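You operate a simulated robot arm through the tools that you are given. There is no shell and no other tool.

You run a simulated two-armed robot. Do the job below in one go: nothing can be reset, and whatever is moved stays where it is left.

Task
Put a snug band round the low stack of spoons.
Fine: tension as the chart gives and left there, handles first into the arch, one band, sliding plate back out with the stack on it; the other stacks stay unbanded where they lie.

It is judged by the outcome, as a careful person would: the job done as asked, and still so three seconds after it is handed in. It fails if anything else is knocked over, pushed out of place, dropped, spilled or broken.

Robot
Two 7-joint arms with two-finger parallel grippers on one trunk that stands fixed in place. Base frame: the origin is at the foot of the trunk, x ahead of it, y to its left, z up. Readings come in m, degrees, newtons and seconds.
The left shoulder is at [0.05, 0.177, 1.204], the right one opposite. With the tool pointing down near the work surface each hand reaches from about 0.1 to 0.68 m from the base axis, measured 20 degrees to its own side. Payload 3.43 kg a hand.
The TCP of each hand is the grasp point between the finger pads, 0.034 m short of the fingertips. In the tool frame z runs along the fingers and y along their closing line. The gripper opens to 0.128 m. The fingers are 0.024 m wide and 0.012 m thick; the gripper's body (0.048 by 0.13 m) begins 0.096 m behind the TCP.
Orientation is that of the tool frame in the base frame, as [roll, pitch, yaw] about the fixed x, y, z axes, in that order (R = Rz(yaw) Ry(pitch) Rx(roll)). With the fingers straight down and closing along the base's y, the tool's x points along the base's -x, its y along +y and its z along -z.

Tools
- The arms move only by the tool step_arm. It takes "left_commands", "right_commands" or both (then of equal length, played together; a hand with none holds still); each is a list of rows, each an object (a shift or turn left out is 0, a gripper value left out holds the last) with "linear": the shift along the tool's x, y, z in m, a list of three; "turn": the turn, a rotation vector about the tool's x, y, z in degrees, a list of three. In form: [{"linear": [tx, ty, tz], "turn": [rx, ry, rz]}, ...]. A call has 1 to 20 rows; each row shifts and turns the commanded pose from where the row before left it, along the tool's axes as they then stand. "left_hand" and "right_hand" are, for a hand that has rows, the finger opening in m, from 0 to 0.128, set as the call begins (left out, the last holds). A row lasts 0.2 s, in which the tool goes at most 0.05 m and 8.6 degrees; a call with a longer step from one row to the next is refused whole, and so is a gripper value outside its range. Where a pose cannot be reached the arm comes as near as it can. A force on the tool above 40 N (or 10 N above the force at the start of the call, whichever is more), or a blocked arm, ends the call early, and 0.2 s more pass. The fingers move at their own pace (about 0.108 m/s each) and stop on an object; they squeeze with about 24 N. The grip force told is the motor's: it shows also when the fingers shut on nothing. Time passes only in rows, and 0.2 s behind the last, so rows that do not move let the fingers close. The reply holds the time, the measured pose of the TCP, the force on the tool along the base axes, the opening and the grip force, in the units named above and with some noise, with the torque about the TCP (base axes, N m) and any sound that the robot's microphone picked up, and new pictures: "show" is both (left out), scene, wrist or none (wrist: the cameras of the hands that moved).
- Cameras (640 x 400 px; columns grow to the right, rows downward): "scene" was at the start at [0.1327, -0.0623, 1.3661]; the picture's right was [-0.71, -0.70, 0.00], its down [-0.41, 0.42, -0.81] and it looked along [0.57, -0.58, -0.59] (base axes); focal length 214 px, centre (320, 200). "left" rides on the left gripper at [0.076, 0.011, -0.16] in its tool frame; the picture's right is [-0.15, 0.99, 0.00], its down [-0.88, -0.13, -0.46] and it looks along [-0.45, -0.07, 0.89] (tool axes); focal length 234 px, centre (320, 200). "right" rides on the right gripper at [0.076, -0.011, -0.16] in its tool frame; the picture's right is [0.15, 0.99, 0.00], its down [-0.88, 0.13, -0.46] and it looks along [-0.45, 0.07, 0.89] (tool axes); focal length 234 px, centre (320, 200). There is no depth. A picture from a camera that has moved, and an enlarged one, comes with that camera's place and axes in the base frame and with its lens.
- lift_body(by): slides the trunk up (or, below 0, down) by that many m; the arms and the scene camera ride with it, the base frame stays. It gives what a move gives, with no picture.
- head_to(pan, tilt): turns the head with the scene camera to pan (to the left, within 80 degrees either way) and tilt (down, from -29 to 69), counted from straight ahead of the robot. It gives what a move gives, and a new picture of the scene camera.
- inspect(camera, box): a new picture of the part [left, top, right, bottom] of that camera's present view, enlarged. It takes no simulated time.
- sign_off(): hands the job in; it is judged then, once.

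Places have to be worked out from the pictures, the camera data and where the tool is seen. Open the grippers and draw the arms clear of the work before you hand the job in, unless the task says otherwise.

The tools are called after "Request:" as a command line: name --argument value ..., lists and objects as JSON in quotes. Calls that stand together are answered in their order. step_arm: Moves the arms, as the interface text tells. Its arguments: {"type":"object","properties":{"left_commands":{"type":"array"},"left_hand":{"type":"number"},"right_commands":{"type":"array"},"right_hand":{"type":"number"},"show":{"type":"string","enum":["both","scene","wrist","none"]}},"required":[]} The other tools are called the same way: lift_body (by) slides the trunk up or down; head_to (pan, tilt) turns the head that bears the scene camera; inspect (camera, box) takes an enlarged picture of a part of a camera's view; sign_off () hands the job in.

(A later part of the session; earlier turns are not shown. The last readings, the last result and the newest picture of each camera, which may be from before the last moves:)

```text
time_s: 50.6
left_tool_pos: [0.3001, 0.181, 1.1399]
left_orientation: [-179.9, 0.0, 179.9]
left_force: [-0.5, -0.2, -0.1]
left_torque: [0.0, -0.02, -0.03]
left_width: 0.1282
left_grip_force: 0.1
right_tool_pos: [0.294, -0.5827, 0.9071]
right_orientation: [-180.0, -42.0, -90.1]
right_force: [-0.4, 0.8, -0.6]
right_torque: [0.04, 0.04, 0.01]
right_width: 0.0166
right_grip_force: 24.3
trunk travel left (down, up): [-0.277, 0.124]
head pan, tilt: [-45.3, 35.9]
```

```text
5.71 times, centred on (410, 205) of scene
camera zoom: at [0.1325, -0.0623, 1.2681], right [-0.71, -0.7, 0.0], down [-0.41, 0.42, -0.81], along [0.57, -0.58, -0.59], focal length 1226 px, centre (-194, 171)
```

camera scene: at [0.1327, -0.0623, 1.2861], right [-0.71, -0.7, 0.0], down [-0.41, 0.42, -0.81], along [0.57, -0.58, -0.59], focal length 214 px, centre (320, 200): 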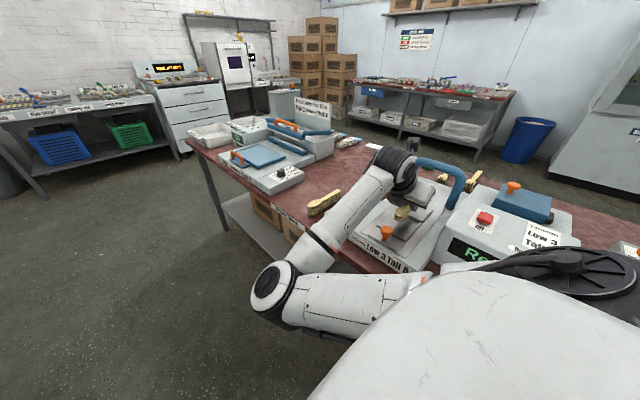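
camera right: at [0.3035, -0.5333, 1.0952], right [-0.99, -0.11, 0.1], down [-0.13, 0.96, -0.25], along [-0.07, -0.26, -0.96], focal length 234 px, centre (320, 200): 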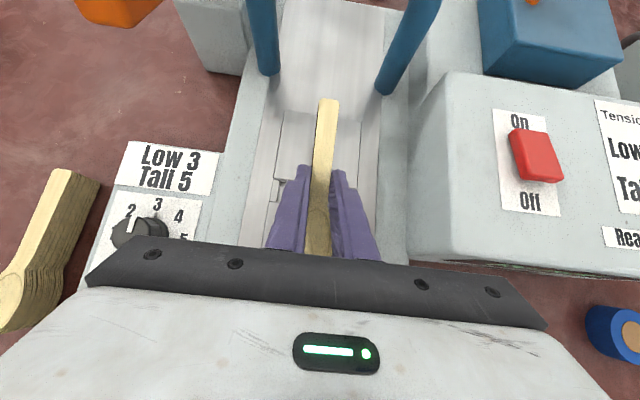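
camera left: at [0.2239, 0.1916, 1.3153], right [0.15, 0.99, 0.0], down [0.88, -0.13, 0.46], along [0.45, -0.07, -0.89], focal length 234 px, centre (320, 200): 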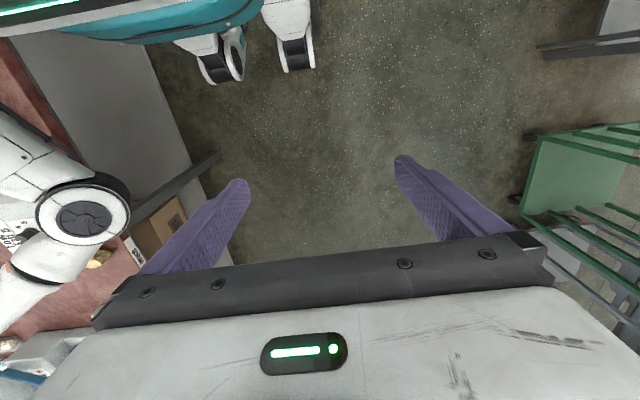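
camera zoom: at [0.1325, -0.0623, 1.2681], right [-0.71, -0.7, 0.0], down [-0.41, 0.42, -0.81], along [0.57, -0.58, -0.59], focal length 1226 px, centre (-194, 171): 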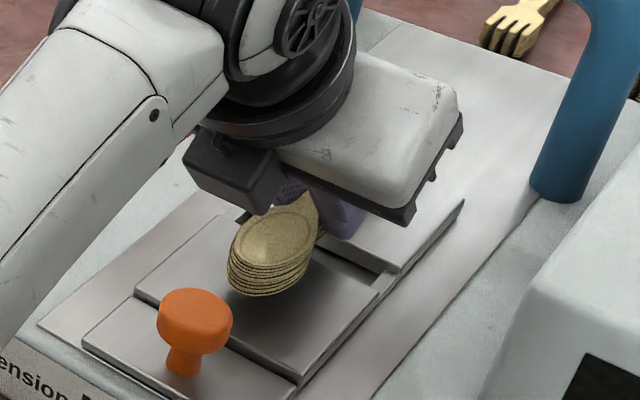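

That works precisely: pose exact at (0.294, -0.583, 0.907). I'll keep lowering with the trunk in small steps.

Request:
lift_body --by -0.005

Request:
lift_body --by -0.003

Request:
inspect --camera "scene" --box '[370, 170, 450, 240]'

```text
time_s: 51.1
left_tool_pos: [0.2994, 0.1797, 1.1338]
left_orientation: [-180.0, 0.0, -179.9]
left_force: [0.4, -0.3, -0.7]
left_torque: [-0.01, -0.02, 0.03]
left_width: 0.1279
left_grip_force: 0.0
right_tool_pos: [0.2942, -0.5841, 0.9009]
right_orientation: [-179.9, -42.0, -90.0]
right_force: [-0.2, -0.5, -0.5]
right_torque: [0.01, -0.01, 0.0]
right_width: 0.0165
right_grip_force: 23.8
trunk travel left (down, up): [-0.272, 0.129]
head pan, tilt: [-45.3, 35.9]
```

```text
time_s: 51.7
left_tool_pos: [0.2996, 0.1805, 1.131]
left_orientation: [-179.9, 0.1, 180.0]
left_force: [0.3, -0.1, 0.8]
left_torque: [0.05, 0.01, 0.03]
left_width: 0.1279
left_grip_force: 0.1
right_tool_pos: [0.2948, -0.5843, 0.8994]
right_orientation: [-179.9, -42.2, -90.2]
right_force: [0.0, 0.0, 3.0]
right_torque: [0.09, 0.01, -0.02]
right_width: 0.0163
right_grip_force: 24.1
trunk travel left (down, up): [-0.269, 0.132]
head pan, tilt: [-45.3, 35.9]
```

```text
5.71 times, centred on (410, 205) of scene
camera zoom: at [0.1326, -0.0621, 1.2602], right [-0.71, -0.7, 0.0], down [-0.41, 0.42, -0.81], along [0.57, -0.58, -0.59], focal length 1226 px, centre (-194, 171)
```

zoom: 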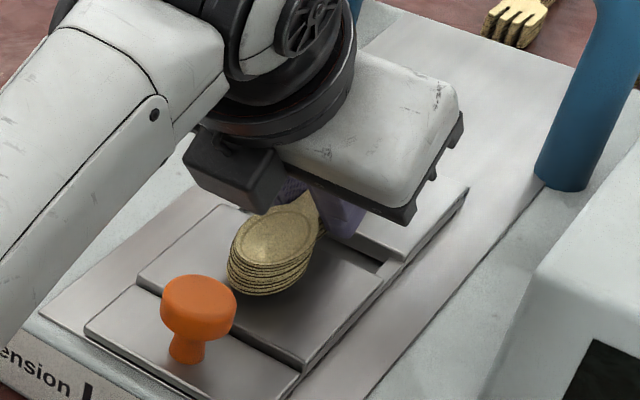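

First touch: 3 N with the torque on the bowl side. I'll lower 1 mm more to seat it, then check the numbers.

Request:
lift_body --by -0.0015

Request:
inspect --camera "right" --box '[230, 60, 430, 260]'

```text
time_s: 52.2
left_tool_pos: [0.2994, 0.1809, 1.1295]
left_orientation: [-179.9, 0.0, -179.9]
left_force: [-0.6, -0.2, -0.1]
left_torque: [0.0, -0.01, -0.01]
left_width: 0.128
left_grip_force: 0.1
right_tool_pos: [0.2947, -0.5836, 0.8988]
right_orientation: [-179.8, -42.3, -90.1]
right_force: [1.1, -0.9, 10.9]
right_torque: [0.41, 0.01, 0.02]
right_width: 0.0166
right_grip_force: 24.3
trunk travel left (down, up): [-0.268, 0.134]
head pan, tilt: [-45.3, 35.9]
```

```text
2.00 times, centred on (330, 160) of right
camera zoom: at [0.3043, -0.5329, 1.0679], right [-0.99, -0.11, 0.1], down [-0.13, 0.96, -0.26], along [-0.06, -0.26, -0.96], focal length 468 px, centre (300, 280)
```

zoom: 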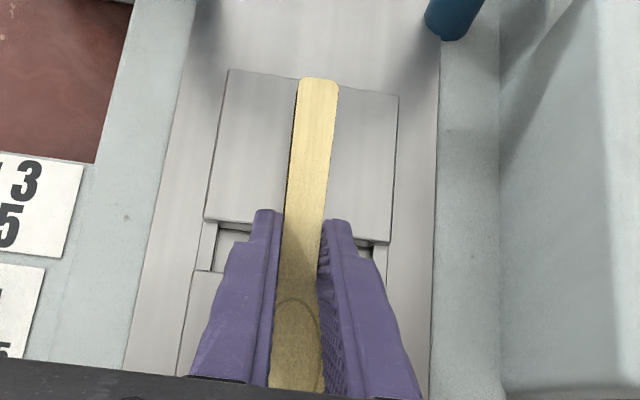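

The stack is seated with 11 N down, centred over the gap, handle end just inside the plate's far edge. I'll open the fingers to release it.

Request:
step_arm --right_commands '[{}, {}, {}]' --right_hand 0.05 --show "wrist"

Request:
inspect --camera "scene" --box '[370, 170, 450, 240]'

Request:
inspect --camera "right" --box '[230, 60, 430, 260]'

```text
time_s: 53.0
left_tool_pos: [0.2997, 0.1806, 1.1288]
left_orientation: [-180.0, 0.0, -179.9]
left_force: [0.1, 0.5, -0.1]
left_torque: [-0.01, 0.02, 0.02]
left_width: 0.1278
left_grip_force: 0.0
right_tool_pos: [0.2946, -0.5844, 0.8965]
right_orientation: [-179.9, -42.1, -90.1]
right_force: [-0.1, -0.7, 0.1]
right_torque: [-0.03, 0.02, 0.01]
right_width: 0.05
right_grip_force: 0.0
trunk travel left (down, up): [-0.268, 0.134]
head pan, tilt: [-45.3, 35.9]
camera right: at [0.3048, -0.5336, 1.0661], right [-0.99, -0.11, 0.1], down [-0.13, 0.96, -0.25], along [-0.07, -0.26, -0.96], focal length 234 px, centre (320, 200)
```

right: 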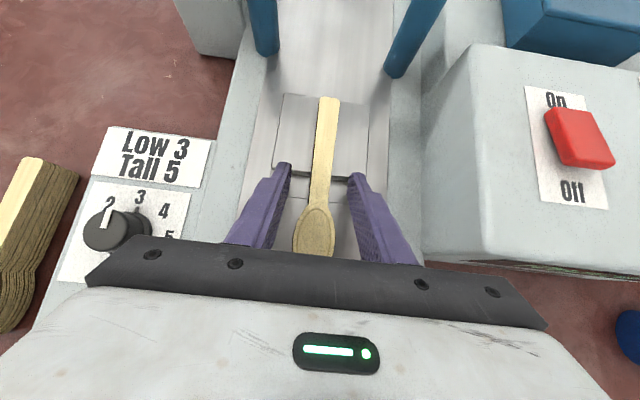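

```text
5.71 times, centred on (410, 205) of scene
camera zoom: at [0.1327, -0.0623, 1.2586], right [-0.71, -0.7, 0.0], down [-0.41, 0.42, -0.81], along [0.57, -0.58, -0.59], focal length 1226 px, centre (-194, 171)
```

zoom: 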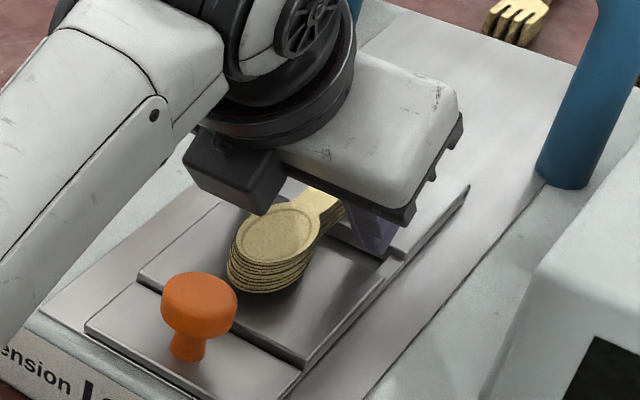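

```text
2.00 times, centred on (330, 160) of right
camera zoom: at [0.3048, -0.5336, 1.0661], right [-0.99, -0.11, 0.1], down [-0.13, 0.96, -0.25], along [-0.07, -0.26, -0.96], focal length 468 px, centre (300, 280)
```

zoom: 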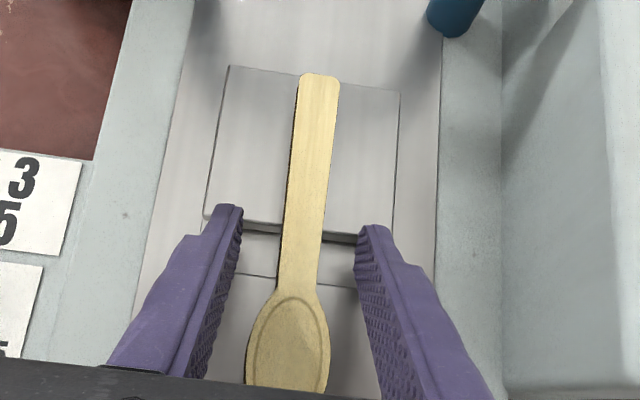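

The stack rests on the plate, bridging the gap, with its handles toward the arch. I'll lift straight off with the trunk, then bring the hand upright and over toward the orange knob.

Request:
lift_body --by 0.1

Request:
step_arm --right_commands '[{"turn": [0, -7, 0]}, {"turn": [0, -7, 0]}, {"turn": [0, -7, 0]}, {"turn": [0, -7, 0]}, {"turn": [0, -7, 0]}, {"turn": [0, -7, 0]}, {"linear": [-0.035, 0, 0]}, {"linear": [-0.035, 0, 0]}, {"linear": [-0.035, 0, 0]}, {}]' --show "both"

Request:
inspect --camera "right" --box '[220, 0, 420, 200]'

```text
time_s: 54.3
left_tool_pos: [0.2988, 0.181, 1.229]
left_orientation: [180.0, -0.1, -179.9]
left_force: [-0.1, 0.3, -0.6]
left_torque: [-0.01, 0.01, -0.01]
left_width: 0.128
left_grip_force: 0.0
right_tool_pos: [0.2951, -0.5842, 0.9977]
right_orientation: [-180.0, -42.0, -90.1]
right_force: [1.0, -0.2, -0.1]
right_torque: [0.01, 0.01, 0.0]
right_width: 0.0502
right_grip_force: 0.1
trunk travel left (down, up): [-0.368, 0.034]
head pan, tilt: [-45.3, 35.9]
```

```text
time_s: 56.5
left_tool_pos: [0.3001, 0.1794, 1.2292]
left_orientation: [179.9, 0.1, -180.0]
left_force: [-0.1, -0.3, 0.4]
left_torque: [0.02, -0.02, 0.0]
left_width: 0.128
left_grip_force: 0.1
right_tool_pos: [0.2938, -0.4796, 0.9974]
right_orientation: [180.0, 0.1, -90.1]
right_force: [-0.4, 0.1, 0.0]
right_torque: [-0.03, 0.02, -0.02]
right_width: 0.0502
right_grip_force: 0.2
trunk travel left (down, up): [-0.368, 0.034]
head pan, tilt: [-45.3, 35.9]
camera scene: at [0.1327, -0.0626, 1.3585], right [-0.71, -0.7, 0.0], down [-0.41, 0.42, -0.81], along [0.57, -0.58, -0.59], focal length 214 px, centre (320, 200)
camera right: at [0.3039, -0.5563, 1.1562], right [-0.99, -0.14, 0.0], down [-0.13, 0.88, 0.46], along [-0.07, 0.45, -0.89], focal length 234 px, centre (320, 200)
```

scene: 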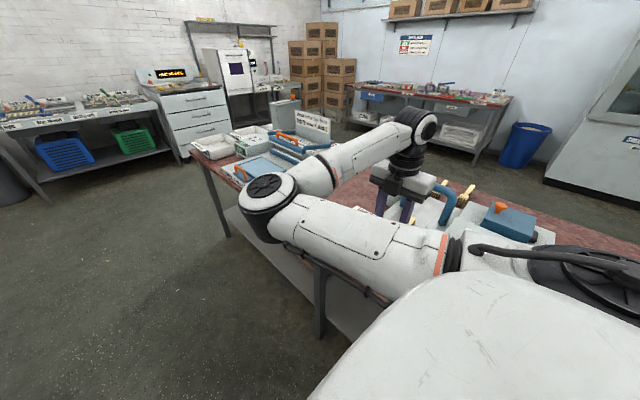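
right: 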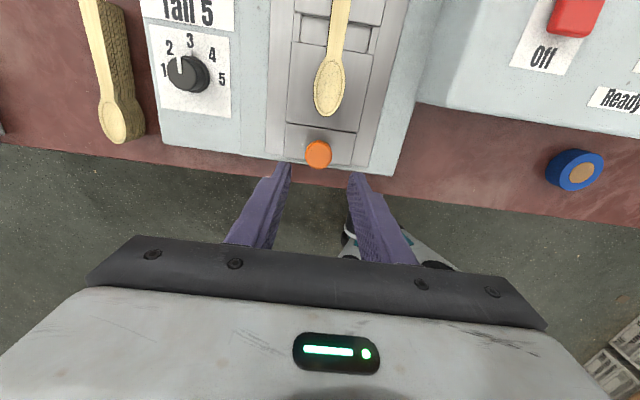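

```text
2.00 times, centred on (320, 100) of right
camera zoom: at [0.3039, -0.5563, 1.1562], right [-0.99, -0.14, 0.0], down [-0.13, 0.88, 0.46], along [-0.07, 0.45, -0.89], focal length 468 px, centre (320, 400)
```

zoom: 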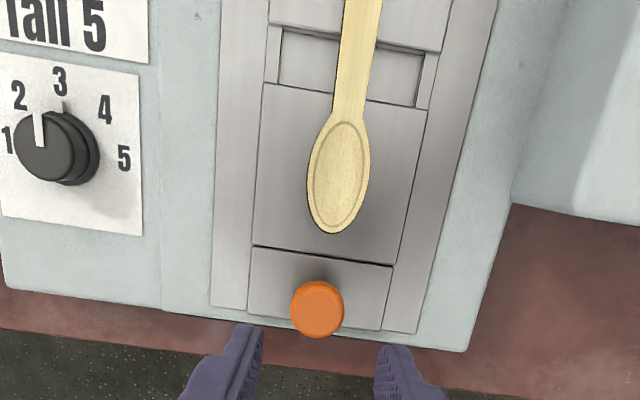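

The hand is already centred over the knob at (0.2937, -0.480), and the stack sits neatly on the plate. I'll lower with the trunk by 0.09 m so the fingers straddle the knob cap.

Request:
lift_body --by -0.07

Request:
inspect --camera "right" --box '[220, 60, 420, 220]'

Request:
inspect --camera "scene" --box '[330, 120, 510, 280]'

```text
time_s: 57.6
left_tool_pos: [0.2989, 0.1808, 1.1606]
left_orientation: [180.0, 0.0, -180.0]
left_force: [0.3, 0.2, -0.5]
left_torque: [0.01, 0.03, -0.01]
left_width: 0.1282
left_grip_force: 0.0
right_tool_pos: [0.2935, -0.48, 0.9268]
right_orientation: [-179.9, 0.0, -90.2]
right_force: [-0.5, 0.3, 0.4]
right_torque: [0.01, 0.01, 0.01]
right_width: 0.0503
right_grip_force: 0.1
trunk travel left (down, up): [-0.298, 0.104]
head pan, tilt: [-45.3, 35.9]
```

```text
2.50 times, centred on (320, 140) of right
camera zoom: at [0.3038, -0.5563, 1.0865], right [-0.99, -0.14, 0.0], down [-0.13, 0.88, 0.46], along [-0.07, 0.45, -0.89], focal length 585 px, centre (320, 350)
```

zoom: 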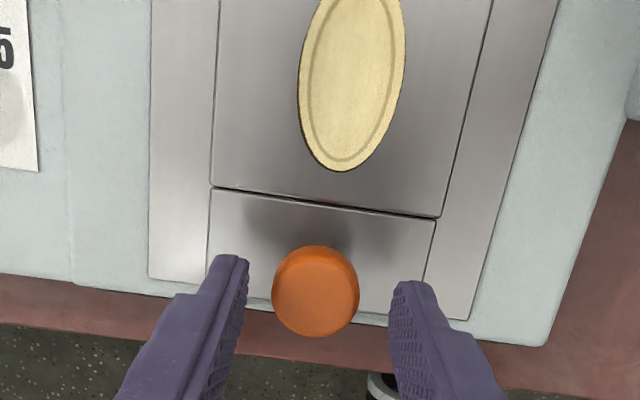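

```text
2.50 times, centred on (420, 200) of scene
camera zoom: at [0.1325, -0.0623, 1.2886], right [-0.71, -0.7, 0.0], down [-0.41, 0.42, -0.81], along [0.57, -0.58, -0.59], focal length 536 px, centre (70, 200)
```

zoom: 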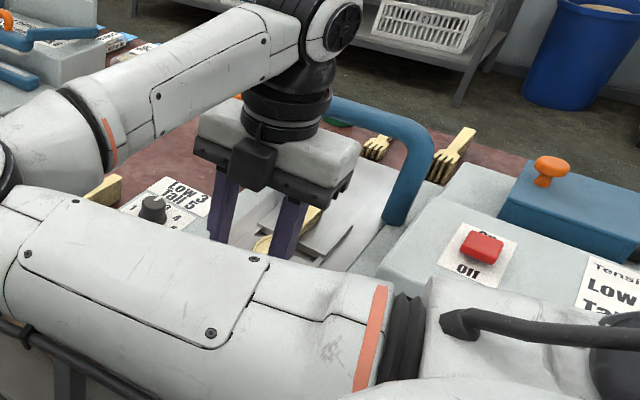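

Centred well. I'll lower the last 2 cm and close on the knob.

Request:
lift_body --by -0.02

Request:
step_arm --right_commands '[{}, {}, {}]' --right_hand 0.0 --show "wrist"

```text
time_s: 58.3
left_tool_pos: [0.2986, 0.1794, 1.1403]
left_orientation: [-179.9, 0.0, 180.0]
left_force: [0.0, 0.2, 0.1]
left_torque: [-0.02, -0.02, 0.0]
left_width: 0.1281
left_grip_force: 0.0
right_tool_pos: [0.2944, -0.48, 0.9067]
right_orientation: [180.0, -0.1, -90.2]
right_force: [-0.5, -0.3, 0.1]
right_torque: [-0.02, 0.01, -0.05]
right_width: 0.0501
right_grip_force: 0.1
trunk travel left (down, up): [-0.278, 0.124]
head pan, tilt: [-45.3, 35.9]
```

```text
time_s: 59.1
left_tool_pos: [0.2996, 0.1803, 1.1398]
left_orientation: [180.0, 0.1, -179.8]
left_force: [0.1, 0.3, 0.0]
left_torque: [-0.01, -0.04, 0.02]
left_width: 0.128
left_grip_force: 0.1
right_tool_pos: [0.2944, -0.4797, 0.906]
right_orientation: [-179.8, 0.0, -90.0]
right_force: [8.2, -1.0, 0.5]
right_torque: [0.1, -0.3, 0.04]
right_width: 0.0313
right_grip_force: 45.3
trunk travel left (down, up): [-0.278, 0.124]
head pan, tilt: [-45.3, 35.9]
camera right: at [0.305, -0.5562, 1.0665], right [-0.99, -0.15, 0.0], down [-0.13, 0.88, 0.45], along [-0.07, 0.45, -0.89], focal length 234 px, centre (320, 200)
```

right: 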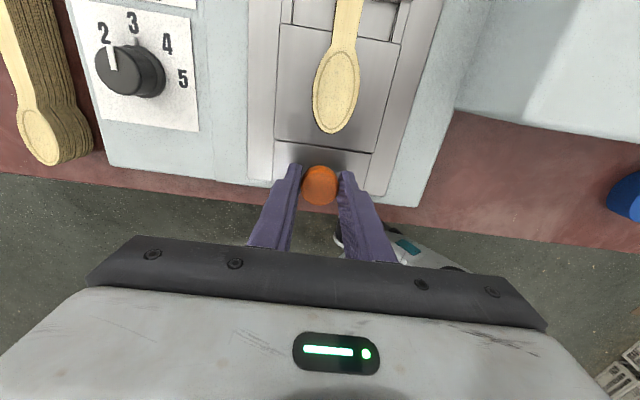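

The knob is gripped (0.0313 m). I'll push the plate gently toward -y (tool +x), 5 cm first, watching the force.

Request:
step_arm --right_commands '[{"linear": [0.003, -0.001, 0]}, {"linear": [0.006, 0, 0]}, {"linear": [0.01, 0, 0]}, {"linear": [0.01, 0, 0]}, {"linear": [0.01, 0, 0]}, {"linear": [0.008, 0, 0]}, {"linear": [0.003, 0, 0]}, {}]' --show "wrist"

```text
time_s: 60.9
left_tool_pos: [0.3009, 0.1803, 1.1394]
left_orientation: [180.0, 0.1, -180.0]
left_force: [-0.2, 0.7, 0.3]
left_torque: [0.01, -0.01, 0.0]
left_width: 0.1279
left_grip_force: 0.0
right_tool_pos: [0.2946, -0.5301, 0.9061]
right_orientation: [-180.0, 0.1, -90.1]
right_force: [5.0, 1.3, 0.0]
right_torque: [0.65, -0.08, 0.12]
right_width: 0.0312
right_grip_force: 45.3
trunk travel left (down, up): [-0.278, 0.124]
head pan, tilt: [-45.3, 35.9]
camera right: at [0.3052, -0.6066, 1.0664], right [-0.99, -0.14, 0.0], down [-0.13, 0.88, 0.46], along [-0.07, 0.45, -0.89], focal length 234 px, centre (320, 200)
```

right: 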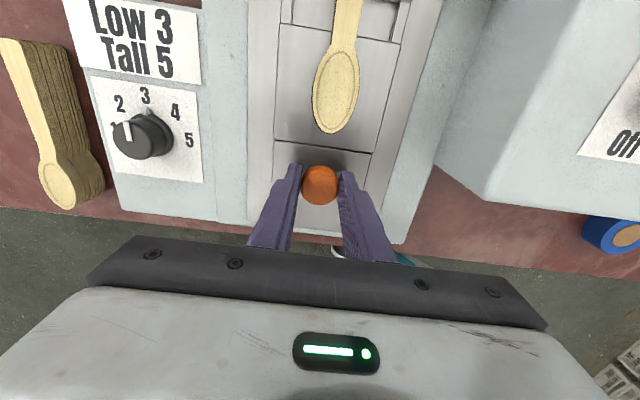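

The plate slides freely with the stack riding on it. I'll push another 9 cm.

Request:
step_arm --right_commands '[{"linear": [0.004, 0, 0]}, {"linear": [0.008, 0, 0]}, {"linear": [0.01, 0, 0]}, {"linear": [0.01, 0, 0]}, {"linear": [0.01, 0, 0]}, {"linear": [0.01, 0, 0]}, {"linear": [0.01, 0, 0]}, {"linear": [0.01, 0, 0]}, {"linear": [0.01, 0, 0]}, {"linear": [0.006, 0, 0]}, {"linear": [0.002, 0, 0]}, {}]' --show "both"

Request:
inspect --camera "right" --box '[220, 0, 420, 200]'

Request:
inspect --camera "scene" --box '[350, 130, 510, 260]'

```text
time_s: 63.5
left_tool_pos: [0.2999, 0.1803, 1.1392]
left_orientation: [-179.8, 0.1, -179.9]
left_force: [0.2, -0.7, -0.1]
left_torque: [0.02, -0.01, 0.0]
left_width: 0.128
left_grip_force: 0.0
right_tool_pos: [0.2937, -0.6191, 0.9067]
right_orientation: [180.0, 0.0, -90.1]
right_force: [2.1, 1.3, 3.4]
right_torque: [0.14, 0.02, 0.13]
right_width: 0.0311
right_grip_force: 45.1
trunk travel left (down, up): [-0.278, 0.124]
head pan, tilt: [-45.3, 35.9]
camera scene: at [0.1328, -0.0619, 1.2686], right [-0.71, -0.7, 0.0], down [-0.41, 0.42, -0.81], along [0.57, -0.58, -0.59], focal length 214 px, centre (320, 200)
camera right: at [0.3051, -0.6963, 1.0665], right [-0.99, -0.14, 0.0], down [-0.13, 0.88, 0.45], along [-0.07, 0.45, -0.89], focal length 234 px, centre (320, 200)
```

scene: 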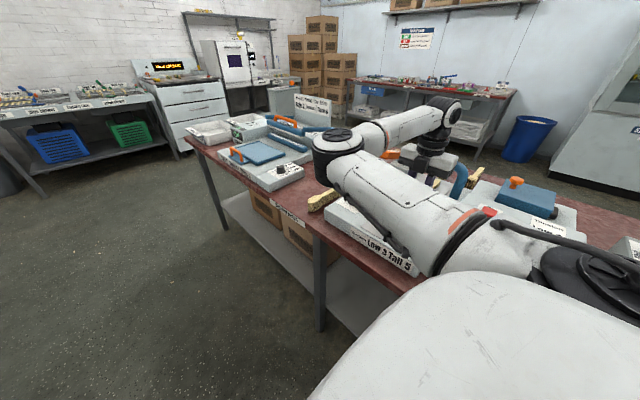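
right: 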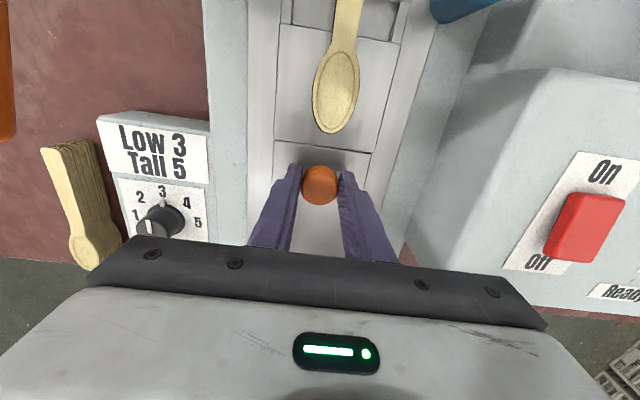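

```text
2.00 times, centred on (320, 100) of right
camera zoom: at [0.3051, -0.6963, 1.0665], right [-0.99, -0.14, 0.0], down [-0.13, 0.88, 0.45], along [-0.07, 0.45, -0.89], focal length 468 px, centre (320, 400)
```

zoom: 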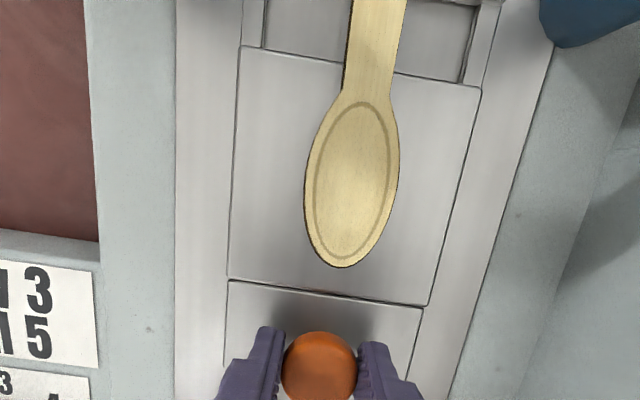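

```text
3.08 times, centred on (430, 195) of scene
camera zoom: at [0.1328, -0.0619, 1.2686], right [-0.71, -0.7, 0.0], down [-0.41, 0.42, -0.81], along [0.57, -0.58, -0.59], focal length 660 px, centre (-18, 215)
```

zoom: 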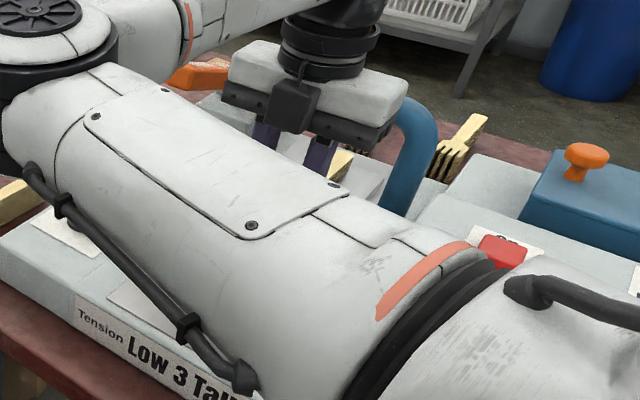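

The plate has travelled 14 cm, which puts the gap near y -0.739, and the arch is near -0.755. I'll push on slowly in small steps to find the stop.

Request:
step_arm --right_commands '[{"linear": [0.003, 0, 0]}, {"linear": [0.003, 0, 0]}, {"linear": [0.003, 0, 0]}, {"linear": [0.003, 0, 0]}, {}]' --show "none"

```text
time_s: 64.7
left_tool_pos: [0.3013, 0.1811, 1.1397]
left_orientation: [-180.0, -0.1, -180.0]
left_force: [-0.3, -0.1, 0.4]
left_torque: [-0.05, 0.03, 0.01]
left_width: 0.1282
left_grip_force: 0.1
right_tool_pos: [0.2951, -0.6315, 0.9077]
right_orientation: [-179.9, -0.1, -90.1]
right_force: [8.2, -0.5, 8.7]
right_torque: [0.55, -0.19, -0.09]
right_width: 0.0311
right_grip_force: 45.0
trunk travel left (down, up): [-0.278, 0.124]
head pan, tilt: [-45.3, 35.9]
```

No stop yet at 15 cm of travel. I'll go on slowly another 1 cm.

Request:
step_arm --right_commands '[{"linear": [0.0025, 0, 0]}, {"linear": [0.0025, 0, 0]}, {"linear": [0.0025, 0, 0]}, {"linear": [0.0025, 0, 0]}, {}]' --show "wrist"

Request:
inspect --camera "right" --box '[200, 0, 440, 150]'

```text
time_s: 65.9
left_tool_pos: [0.3013, 0.1809, 1.1399]
left_orientation: [-179.9, 0.0, -179.9]
left_force: [-0.3, 0.4, 0.5]
left_torque: [0.03, -0.01, 0.04]
left_width: 0.128
left_grip_force: 0.0
right_tool_pos: [0.2945, -0.6406, 0.9059]
right_orientation: [180.0, 0.0, -90.0]
right_force: [9.2, 11.3, 0.1]
right_torque: [-0.76, -0.11, 0.03]
right_width: 0.031
right_grip_force: 45.2
trunk travel left (down, up): [-0.278, 0.124]
head pan, tilt: [-45.3, 35.9]
camera right: at [0.3053, -0.7167, 1.0662], right [-0.99, -0.15, 0.0], down [-0.13, 0.88, 0.46], along [-0.07, 0.45, -0.89], focal length 234 px, centre (320, 200)
```

right: 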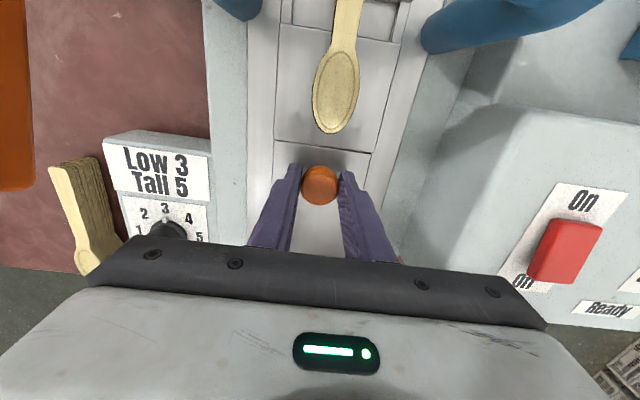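

```text
2.67 times, centred on (320, 75) of right
camera zoom: at [0.3053, -0.7167, 1.0662], right [-0.99, -0.15, 0.0], down [-0.13, 0.88, 0.46], along [-0.07, 0.45, -0.89], focal length 624 px, centre (320, 533)
```

zoom: 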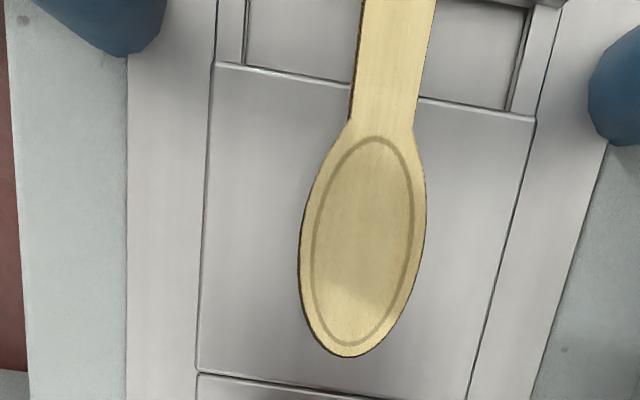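

A force of 11 N in +y has appeared, so the stop is probably reached. One more small push will confirm.

Request:
step_arm --right_commands '[{"linear": [0.002, 0, 0]}, {"linear": [0.001, 0, 0]}, {}]' --show "none"

```text
time_s: 66.7
left_tool_pos: [0.3008, 0.181, 1.1379]
left_orientation: [-179.9, 0.1, -179.9]
left_force: [0.3, -0.1, 0.4]
left_torque: [0.02, -0.04, -0.02]
left_width: 0.1283
left_grip_force: 0.1
right_tool_pos: [0.2944, -0.6415, 0.9075]
right_orientation: [-180.0, 0.6, -90.2]
right_force: [3.3, 29.2, -6.8]
right_torque: [0.2, -0.02, -0.01]
right_width: 0.0312
right_grip_force: 44.8
trunk travel left (down, up): [-0.278, 0.124]
head pan, tilt: [-45.3, 35.9]
```

Force rose to 29 N with no further motion, so the plate is at its stop after 16 cm and the gap is under the arch. I'll ease off the pressure without pulling the plate back, then open the fingers.

Request:
step_arm --right_commands '[{"linear": [-0.0025, 0, 0]}, {}]' --show "none"

Request:
step_arm --right_commands '[{}, {}, {}]' --right_hand 0.06 --show "none"

Request:
lift_body --by 0.12

Request:
inspect --camera "right" --box '[0, 0, 640, 400]'

Request:
inspect --camera "scene" --box '[300, 100, 520, 270]'

```text
time_s: 67.3
left_tool_pos: [0.2986, 0.1811, 1.1391]
left_orientation: [-179.9, 0.1, 180.0]
left_force: [-0.8, 0.3, 0.4]
left_torque: [0.03, 0.0, 0.01]
left_width: 0.1281
left_grip_force: 0.1
right_tool_pos: [0.295, -0.6405, 0.9071]
right_orientation: [-179.9, 0.2, -90.1]
right_force: [2.6, 15.1, -5.8]
right_torque: [1.46, -0.11, -0.04]
right_width: 0.0315
right_grip_force: 44.7
trunk travel left (down, up): [-0.278, 0.124]
head pan, tilt: [-45.3, 35.9]
```

```text
time_s: 68.1
left_tool_pos: [0.2994, 0.1804, 1.1397]
left_orientation: [-179.9, 0.0, -179.9]
left_force: [-0.7, 0.3, 0.3]
left_torque: [-0.02, -0.03, -0.02]
left_width: 0.1282
left_grip_force: 0.0
right_tool_pos: [0.2939, -0.6428, 0.9063]
right_orientation: [-180.0, -0.1, -90.1]
right_force: [0.0, -0.4, -0.4]
right_torque: [0.0, -0.03, -0.03]
right_width: 0.0597
right_grip_force: 0.1
trunk travel left (down, up): [-0.278, 0.124]
head pan, tilt: [-45.3, 35.9]
```

```text
time_s: 69.6
left_tool_pos: [0.2997, 0.1793, 1.2602]
left_orientation: [-179.9, 0.0, -179.9]
left_force: [0.3, -0.7, -0.1]
left_torque: [0.02, -0.04, -0.02]
left_width: 0.1278
left_grip_force: 0.0
right_tool_pos: [0.2947, -0.6421, 1.0259]
right_orientation: [-180.0, 0.1, -90.1]
right_force: [-0.8, 0.6, -0.4]
right_torque: [0.02, 0.02, -0.01]
right_width: 0.06
right_grip_force: 0.0
trunk travel left (down, up): [-0.398, 0.004]
head pan, tilt: [-45.3, 35.9]
```

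```text
1.00 times, centred on (320, 200) of right (not enlarged: the box is as wide or as high as the picture)
camera zoom: at [0.3049, -0.7189, 1.1862], right [-0.99, -0.14, 0.0], down [-0.13, 0.88, 0.46], along [-0.07, 0.45, -0.89], focal length 234 px, centre (320, 200)
```

zoom: 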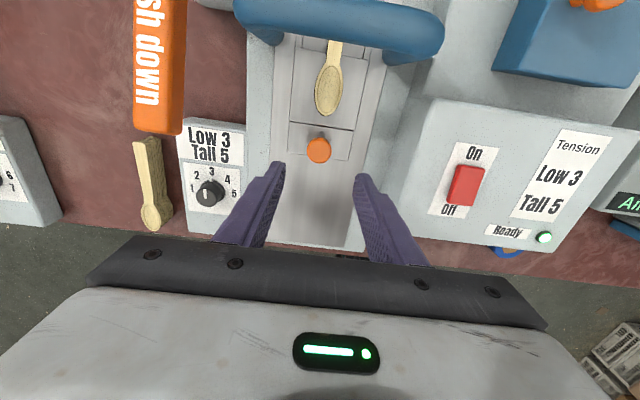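

```text
2.35 times, centred on (410, 185) of scene
camera zoom: at [0.1329, -0.0623, 1.3885], right [-0.71, -0.7, 0.0], down [-0.41, 0.42, -0.81], along [0.57, -0.58, -0.59], focal length 505 px, centre (108, 235)
```

zoom: 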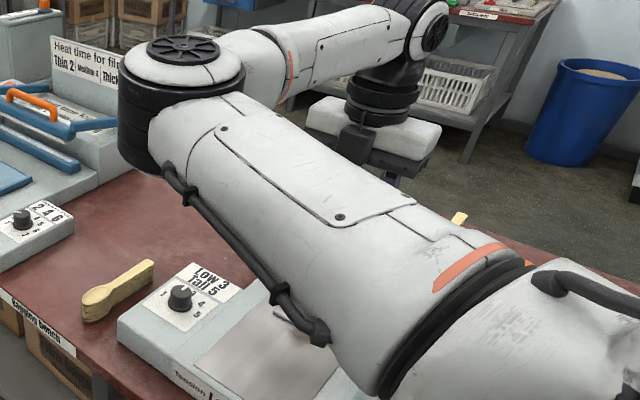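

The plate stays at its stop with the stack under the arch. From several views the "Push down" lever tip is at about (0.433, -0.663, 0.985), hinged near y -0.82. I'll close the fingers, tilt the hand 35° for reach, and hover above the lever.

Request:
step_arm --right_commands '[{"linear": [0, 0, -0.02]}, {"turn": [0, 7, 0]}, {"turn": [0, 7, 0]}, {"turn": [0, 7, 0]}, {"turn": [0, 7, 0]}, {"turn": [0, 7, 0]}, {"linear": [0.0086, -0.0345, -0.0044]}, {"linear": [0.0086, -0.0345, -0.0044]}, {"linear": [0.0086, -0.0345, -0.0044]}, {"linear": [0.0086, -0.0345, -0.0044]}, {}]' --right_hand 0.0 --show "both"

Request:
inspect --camera "right" --box '[220, 0, 560, 260]'

```text
time_s: 72.0
left_tool_pos: [0.2996, 0.1803, 1.2595]
left_orientation: [-179.9, 0.1, 180.0]
left_force: [-0.2, -0.1, 0.8]
left_torque: [-0.02, -0.01, -0.01]
left_width: 0.1278
left_grip_force: 0.1
right_tool_pos: [0.4316, -0.6607, 1.0823]
right_orientation: [-180.0, -35.0, -90.1]
right_force: [0.4, 0.5, 0.1]
right_torque: [-0.01, 0.02, -0.01]
right_width: 0.0
right_grip_force: 23.7
trunk travel left (down, up): [-0.398, 0.004]
head pan, tilt: [-45.3, 35.9]
camera scene: at [0.1325, -0.0622, 1.3886], right [-0.71, -0.7, 0.0], down [-0.41, 0.42, -0.81], along [0.57, -0.58, -0.59], focal length 214 px, centre (320, 200)
camera right: at [0.4424, -0.6323, 1.2559], right [-0.99, -0.12, 0.08], down [-0.13, 0.98, -0.13], along [-0.07, -0.14, -0.99], focal length 234 px, centre (320, 200)
```

scene: 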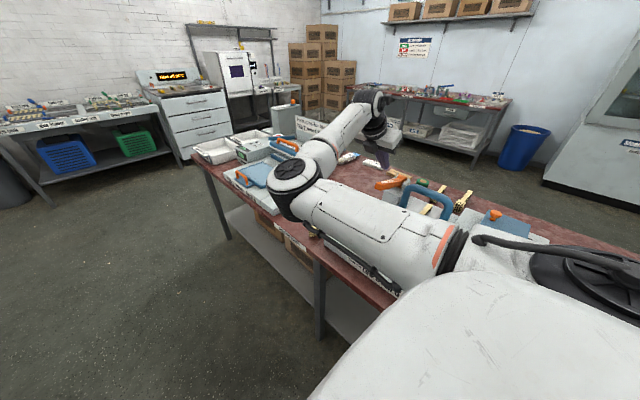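
right: 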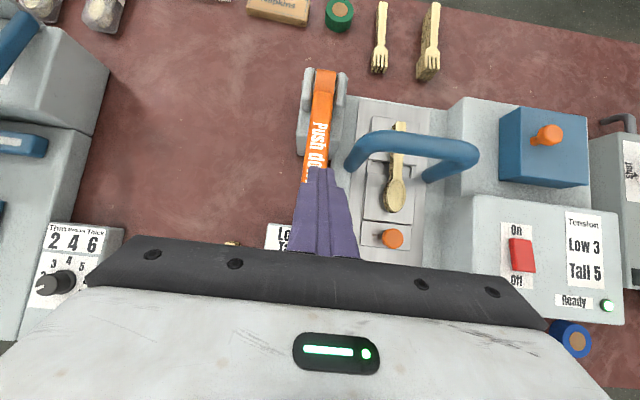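

```text
1.54 times, centred on (390, 130) of right
camera zoom: at [0.4424, -0.6323, 1.2559], right [-0.99, -0.12, 0.08], down [-0.13, 0.98, -0.13], along [-0.07, -0.14, -0.99], focal length 360 px, centre (212, 308)
```

zoom: 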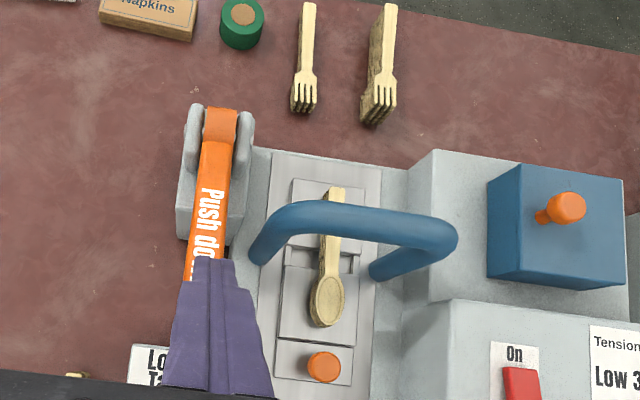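

The view is clear: stack under the arch, lever along y at x about 0.436, pivot near y -0.84. I'll line up over the lever near its tip and come down until it starts to load.

Request:
step_arm --right_commands '[{"linear": [-0.0037, -0.0022, 0.0158]}, {"linear": [-0.0037, -0.0022, 0.0157]}, {"linear": [-0.0057, 0, 0.0082]}, {}]' --show "wrist"

Request:
inspect --camera "scene" --box '[340, 120, 480, 220]'

```text
time_s: 73.0
left_tool_pos: [0.2986, 0.1803, 1.2587]
left_orientation: [-179.9, 0.0, -180.0]
left_force: [-0.2, 0.1, 0.3]
left_torque: [0.03, -0.01, -0.03]
left_width: 0.1278
left_grip_force: 0.0
right_tool_pos: [0.4371, -0.674, 1.0404]
right_orientation: [179.9, -35.0, -90.1]
right_force: [0.0, 0.6, 0.6]
right_torque: [0.04, 0.01, -0.01]
right_width: 0.0001
right_grip_force: 24.2
trunk travel left (down, up): [-0.398, 0.004]
head pan, tilt: [-45.3, 35.9]
camera right: at [0.4473, -0.645, 1.2152], right [-0.99, -0.12, 0.08], down [-0.13, 0.98, -0.13], along [-0.07, -0.14, -0.99], focal length 234 px, centre (320, 200)
```

right: 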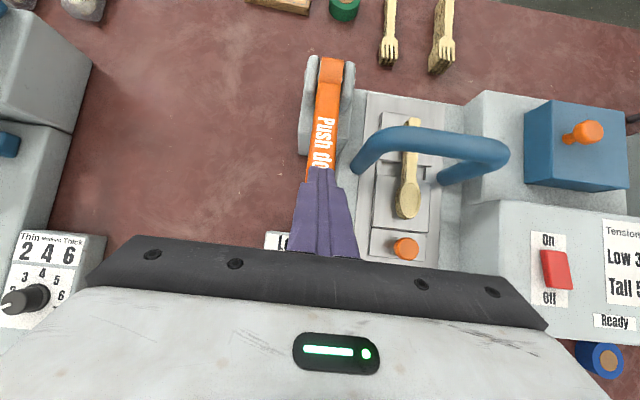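

```text
4.00 times, centred on (410, 170) of scene
camera zoom: at [0.1327, -0.0622, 1.3886], right [-0.71, -0.7, 0.0], down [-0.41, 0.42, -0.81], along [0.57, -0.58, -0.59], focal length 858 px, centre (-40, 320)
```

zoom: 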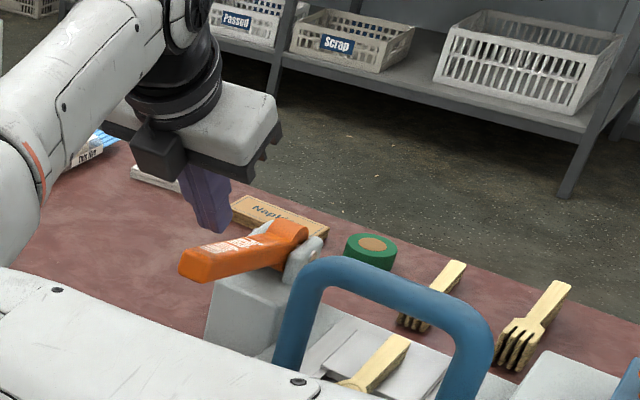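

The fingertips are 1–2 cm above the lever near its tip. I'll press straight down in steps and watch force and sound.

Request:
step_arm --right_commands '[{"linear": [-0.0046, 0, 0.0066]}, {"linear": [-0.0046, 0, 0.0066]}, {"linear": [-0.0046, 0, 0.0066]}, {"linear": [-0.0046, 0, 0.0066]}, {}]' --show "none"

Request:
inspect --camera "scene" --box '[340, 120, 480, 220]'

```text
time_s: 74.2
left_tool_pos: [0.3009, 0.1809, 1.2604]
left_orientation: [-179.9, 0.0, -180.0]
left_force: [-0.7, 0.2, 0.9]
left_torque: [-0.03, 0.0, -0.01]
left_width: 0.128
left_grip_force: 0.1
right_tool_pos: [0.4367, -0.6729, 1.01]
right_orientation: [-179.9, -35.1, -90.1]
right_force: [0.7, -0.1, 4.0]
right_torque: [-0.06, 0.01, 0.04]
right_width: 0.0
right_grip_force: 24.3
trunk travel left (down, up): [-0.398, 0.004]
head pan, tilt: [-45.3, 35.9]
```

```text
4.00 times, centred on (410, 170) of scene
camera zoom: at [0.1324, -0.0618, 1.3887], right [-0.71, -0.7, 0.0], down [-0.41, 0.42, -0.81], along [0.57, -0.58, -0.59], focal length 858 px, centre (-40, 320)
```

zoom: 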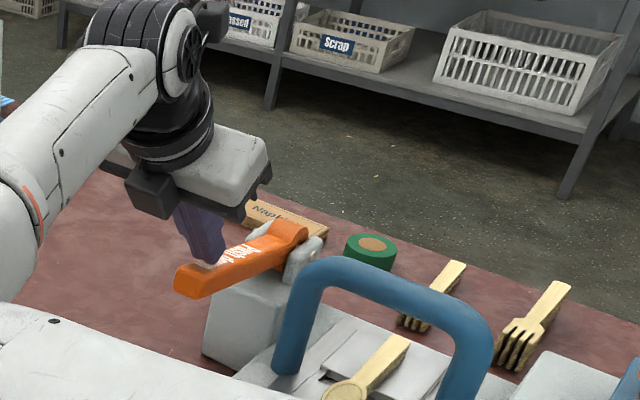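

The lever is moving down easily (4 N). I'll keep pressing.

Request:
step_arm --right_commands '[{"linear": [-0.0046, 0, 0.0066]}, {"linear": [-0.0046, 0, 0.0066]}, {"linear": [-0.0046, 0, 0.0066]}, {"linear": [-0.0046, 0, 0.0066]}, {}]' --show "none"

Request:
inspect --camera "scene" --box '[340, 120, 480, 220]'

```text
time_s: 75.4
left_tool_pos: [0.2978, 0.1836, 1.26]
left_orientation: [-179.9, 0.1, -179.8]
left_force: [0.1, 0.0, 0.8]
left_torque: [-0.02, 0.0, 0.0]
left_width: 0.1282
left_grip_force: 0.0
right_tool_pos: [0.4364, -0.6727, 0.9839]
right_orientation: [-179.5, -35.8, -90.4]
right_force: [1.9, 0.5, 28.7]
right_torque: [-0.28, -0.08, -0.39]
right_width: 0.0
right_grip_force: 24.2
trunk travel left (down, up): [-0.398, 0.004]
head pan, tilt: [-45.3, 35.9]
```

```text
4.00 times, centred on (410, 170) of scene
camera zoom: at [0.1307, -0.0586, 1.3894], right [-0.71, -0.7, 0.0], down [-0.41, 0.41, -0.81], along [0.57, -0.58, -0.58], focal length 858 px, centre (-40, 320)
```

zoom: 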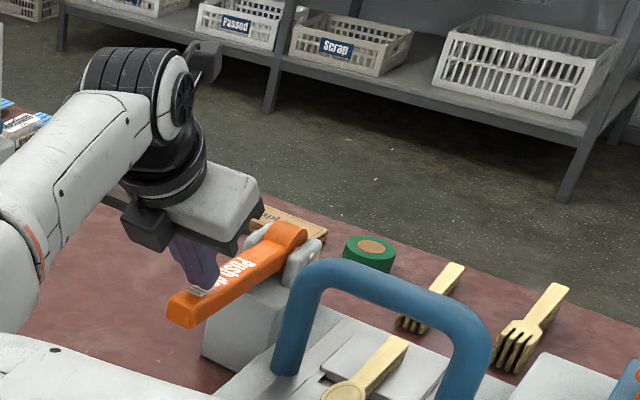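

Resistance has risen to 29 N with no sound yet. I'll press a little further in small increments.

Request:
step_arm --right_commands '[{"linear": [-0.0011, 0, 0.0016]}, {"linear": [-0.0011, 0, 0.0016]}, {}, {}]' --show "none"

Request:
inspect --camera "right" --box '[280, 20, 520, 260]'

```text
time_s: 76.4
left_tool_pos: [0.2968, 0.1845, 1.2601]
left_orientation: [-179.7, 0.3, -179.8]
left_force: [-1.3, 0.3, -0.2]
left_torque: [0.01, 0.01, -0.02]
left_width: 0.1282
left_grip_force: 0.0
right_tool_pos: [0.4378, -0.6735, 0.9841]
right_orientation: [-179.4, -36.3, -90.3]
right_force: [-0.8, 3.4, 40.0]
right_torque: [-0.28, 0.06, -0.57]
right_width: 0.0
right_grip_force: 24.1
trunk travel left (down, up): [-0.398, 0.004]
head pan, tilt: [-45.3, 35.9]
```

```text
1.67 times, centred on (400, 140) of right
camera zoom: at [0.4453, -0.6396, 1.1578], right [-0.99, -0.12, 0.08], down [-0.13, 0.98, -0.15], along [-0.06, -0.16, -0.98], focal length 390 px, centre (187, 300)
```

zoom: 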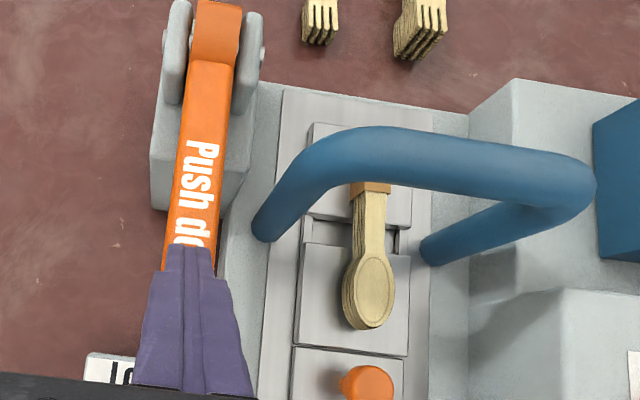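

The lever is at its hard stop (40 N, no further motion), and a brown band is now visible round the stack under the arch. I'll raise the hand off the lever and look closely.

Request:
step_arm --right_commands '[{"linear": [0.0034, 0, -0.0049]}, {"linear": [0.0057, 0, -0.0082]}, {"linear": [0.0115, 0, -0.0164]}, {"linear": [0.0172, 0, -0.0246]}, {"linear": [0.0172, 0, -0.0246]}, {}]' --show "both"

Request:
inspect --camera "right" --box '[340, 60, 520, 260]'

Request:
inspect --camera "scene" --box '[370, 150, 490, 240]'

```text
time_s: 77.8
left_tool_pos: [0.2991, 0.1795, 1.26]
left_orientation: [-179.9, 0.0, -179.9]
left_force: [0.7, 0.6, 0.0]
left_torque: [0.02, -0.01, 0.0]
left_width: 0.1282
left_grip_force: 0.1
right_tool_pos: [0.4384, -0.6711, 1.0693]
right_orientation: [179.8, -34.9, -90.0]
right_force: [0.1, 1.3, 0.6]
right_torque: [0.01, 0.02, 0.01]
right_width: 0.0001
right_grip_force: 23.8
trunk travel left (down, up): [-0.398, 0.004]
head pan, tilt: [-45.3, 35.9]
camera scene: at [0.1329, -0.0625, 1.3885], right [-0.71, -0.7, 0.0], down [-0.41, 0.42, -0.81], along [0.57, -0.58, -0.59], focal length 214 px, centre (320, 200)
camera right: at [0.448, -0.6423, 1.2431], right [-0.99, -0.12, 0.08], down [-0.13, 0.98, -0.13], along [-0.07, -0.14, -0.99], focal length 234 px, centre (320, 200)
```

scene: 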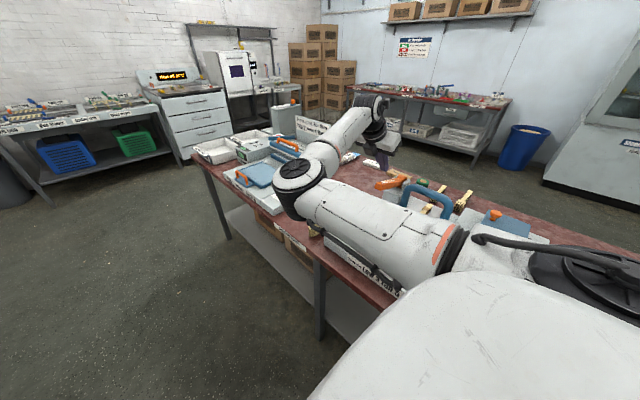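
right: 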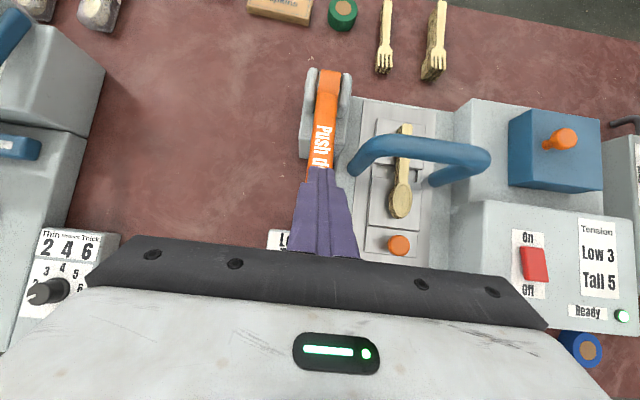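

```text
2.00 times, centred on (430, 160) of right
camera zoom: at [0.448, -0.6423, 1.2431], right [-0.99, -0.12, 0.08], down [-0.13, 0.98, -0.13], along [-0.07, -0.14, -0.99], focal length 468 px, centre (100, 280)
```

zoom: 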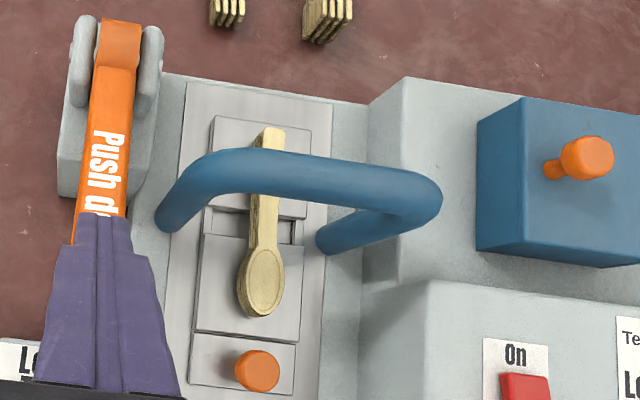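

```text
4.44 times, centred on (430, 195) of scene
camera zoom: at [0.1329, -0.0625, 1.3885], right [-0.71, -0.7, 0.0], down [-0.41, 0.42, -0.81], along [0.57, -0.58, -0.59], focal length 953 px, centre (-169, 222)
```

zoom: 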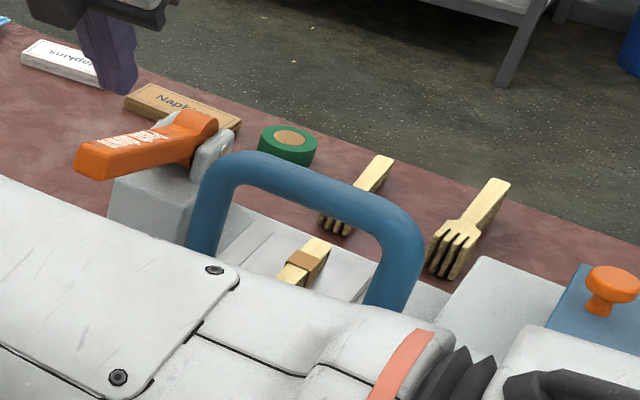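

One band is on the handles under the arch, and the lever has sprung back up. I'll bring the hand back over the plate knob, upright, to pull the plate out.

Request:
step_arm --right_commands '[{"linear": [-0.009, 0.0359, 0]}, {"linear": [-0.009, 0.0359, 0]}, {"linear": [-0.009, 0.0359, 0]}, {"linear": [-0.0092, 0.0357, 0]}, {"turn": [0, -7, 0]}, {"turn": [0, -7, 0]}, {"turn": [0, -7, 0]}, {"turn": [0, -7, 0]}, {"turn": [0, -7, 0]}, {}]' --right_hand 0.055 --show "wrist"

Request:
inspect --camera "right" --box '[220, 0, 420, 200]'

```text
time_s: 80.0
left_tool_pos: [0.2994, 0.1798, 1.2597]
left_orientation: [-179.8, 0.0, -179.9]
left_force: [0.2, -0.5, 0.0]
left_torque: [0.0, 0.0, 0.01]
left_width: 0.128
left_grip_force: 0.0
right_tool_pos: [0.2937, -0.6421, 1.0478]
right_orientation: [-179.9, 0.1, -90.2]
right_force: [-0.2, -0.4, -0.5]
right_torque: [0.01, 0.02, -0.02]
right_width: 0.0549
right_grip_force: 0.0
trunk travel left (down, up): [-0.398, 0.004]
head pan, tilt: [-45.3, 35.9]
camera right: at [0.3035, -0.7195, 1.2077], right [-0.99, -0.14, 0.0], down [-0.13, 0.88, 0.46], along [-0.07, 0.45, -0.89], focal length 234 px, centre (320, 200)
```

right: 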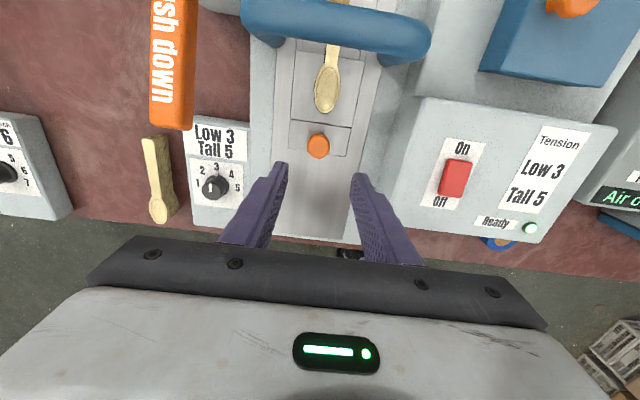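

```text
2.00 times, centred on (320, 100) of right
camera zoom: at [0.3035, -0.7195, 1.2077], right [-0.99, -0.14, 0.0], down [-0.13, 0.88, 0.46], along [-0.07, 0.45, -0.89], focal length 468 px, centre (320, 400)
```

zoom: 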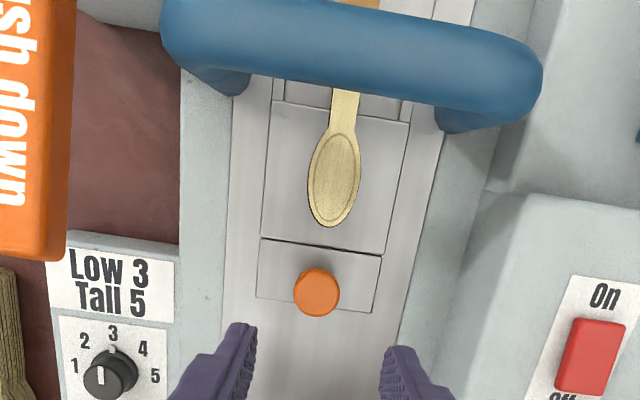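

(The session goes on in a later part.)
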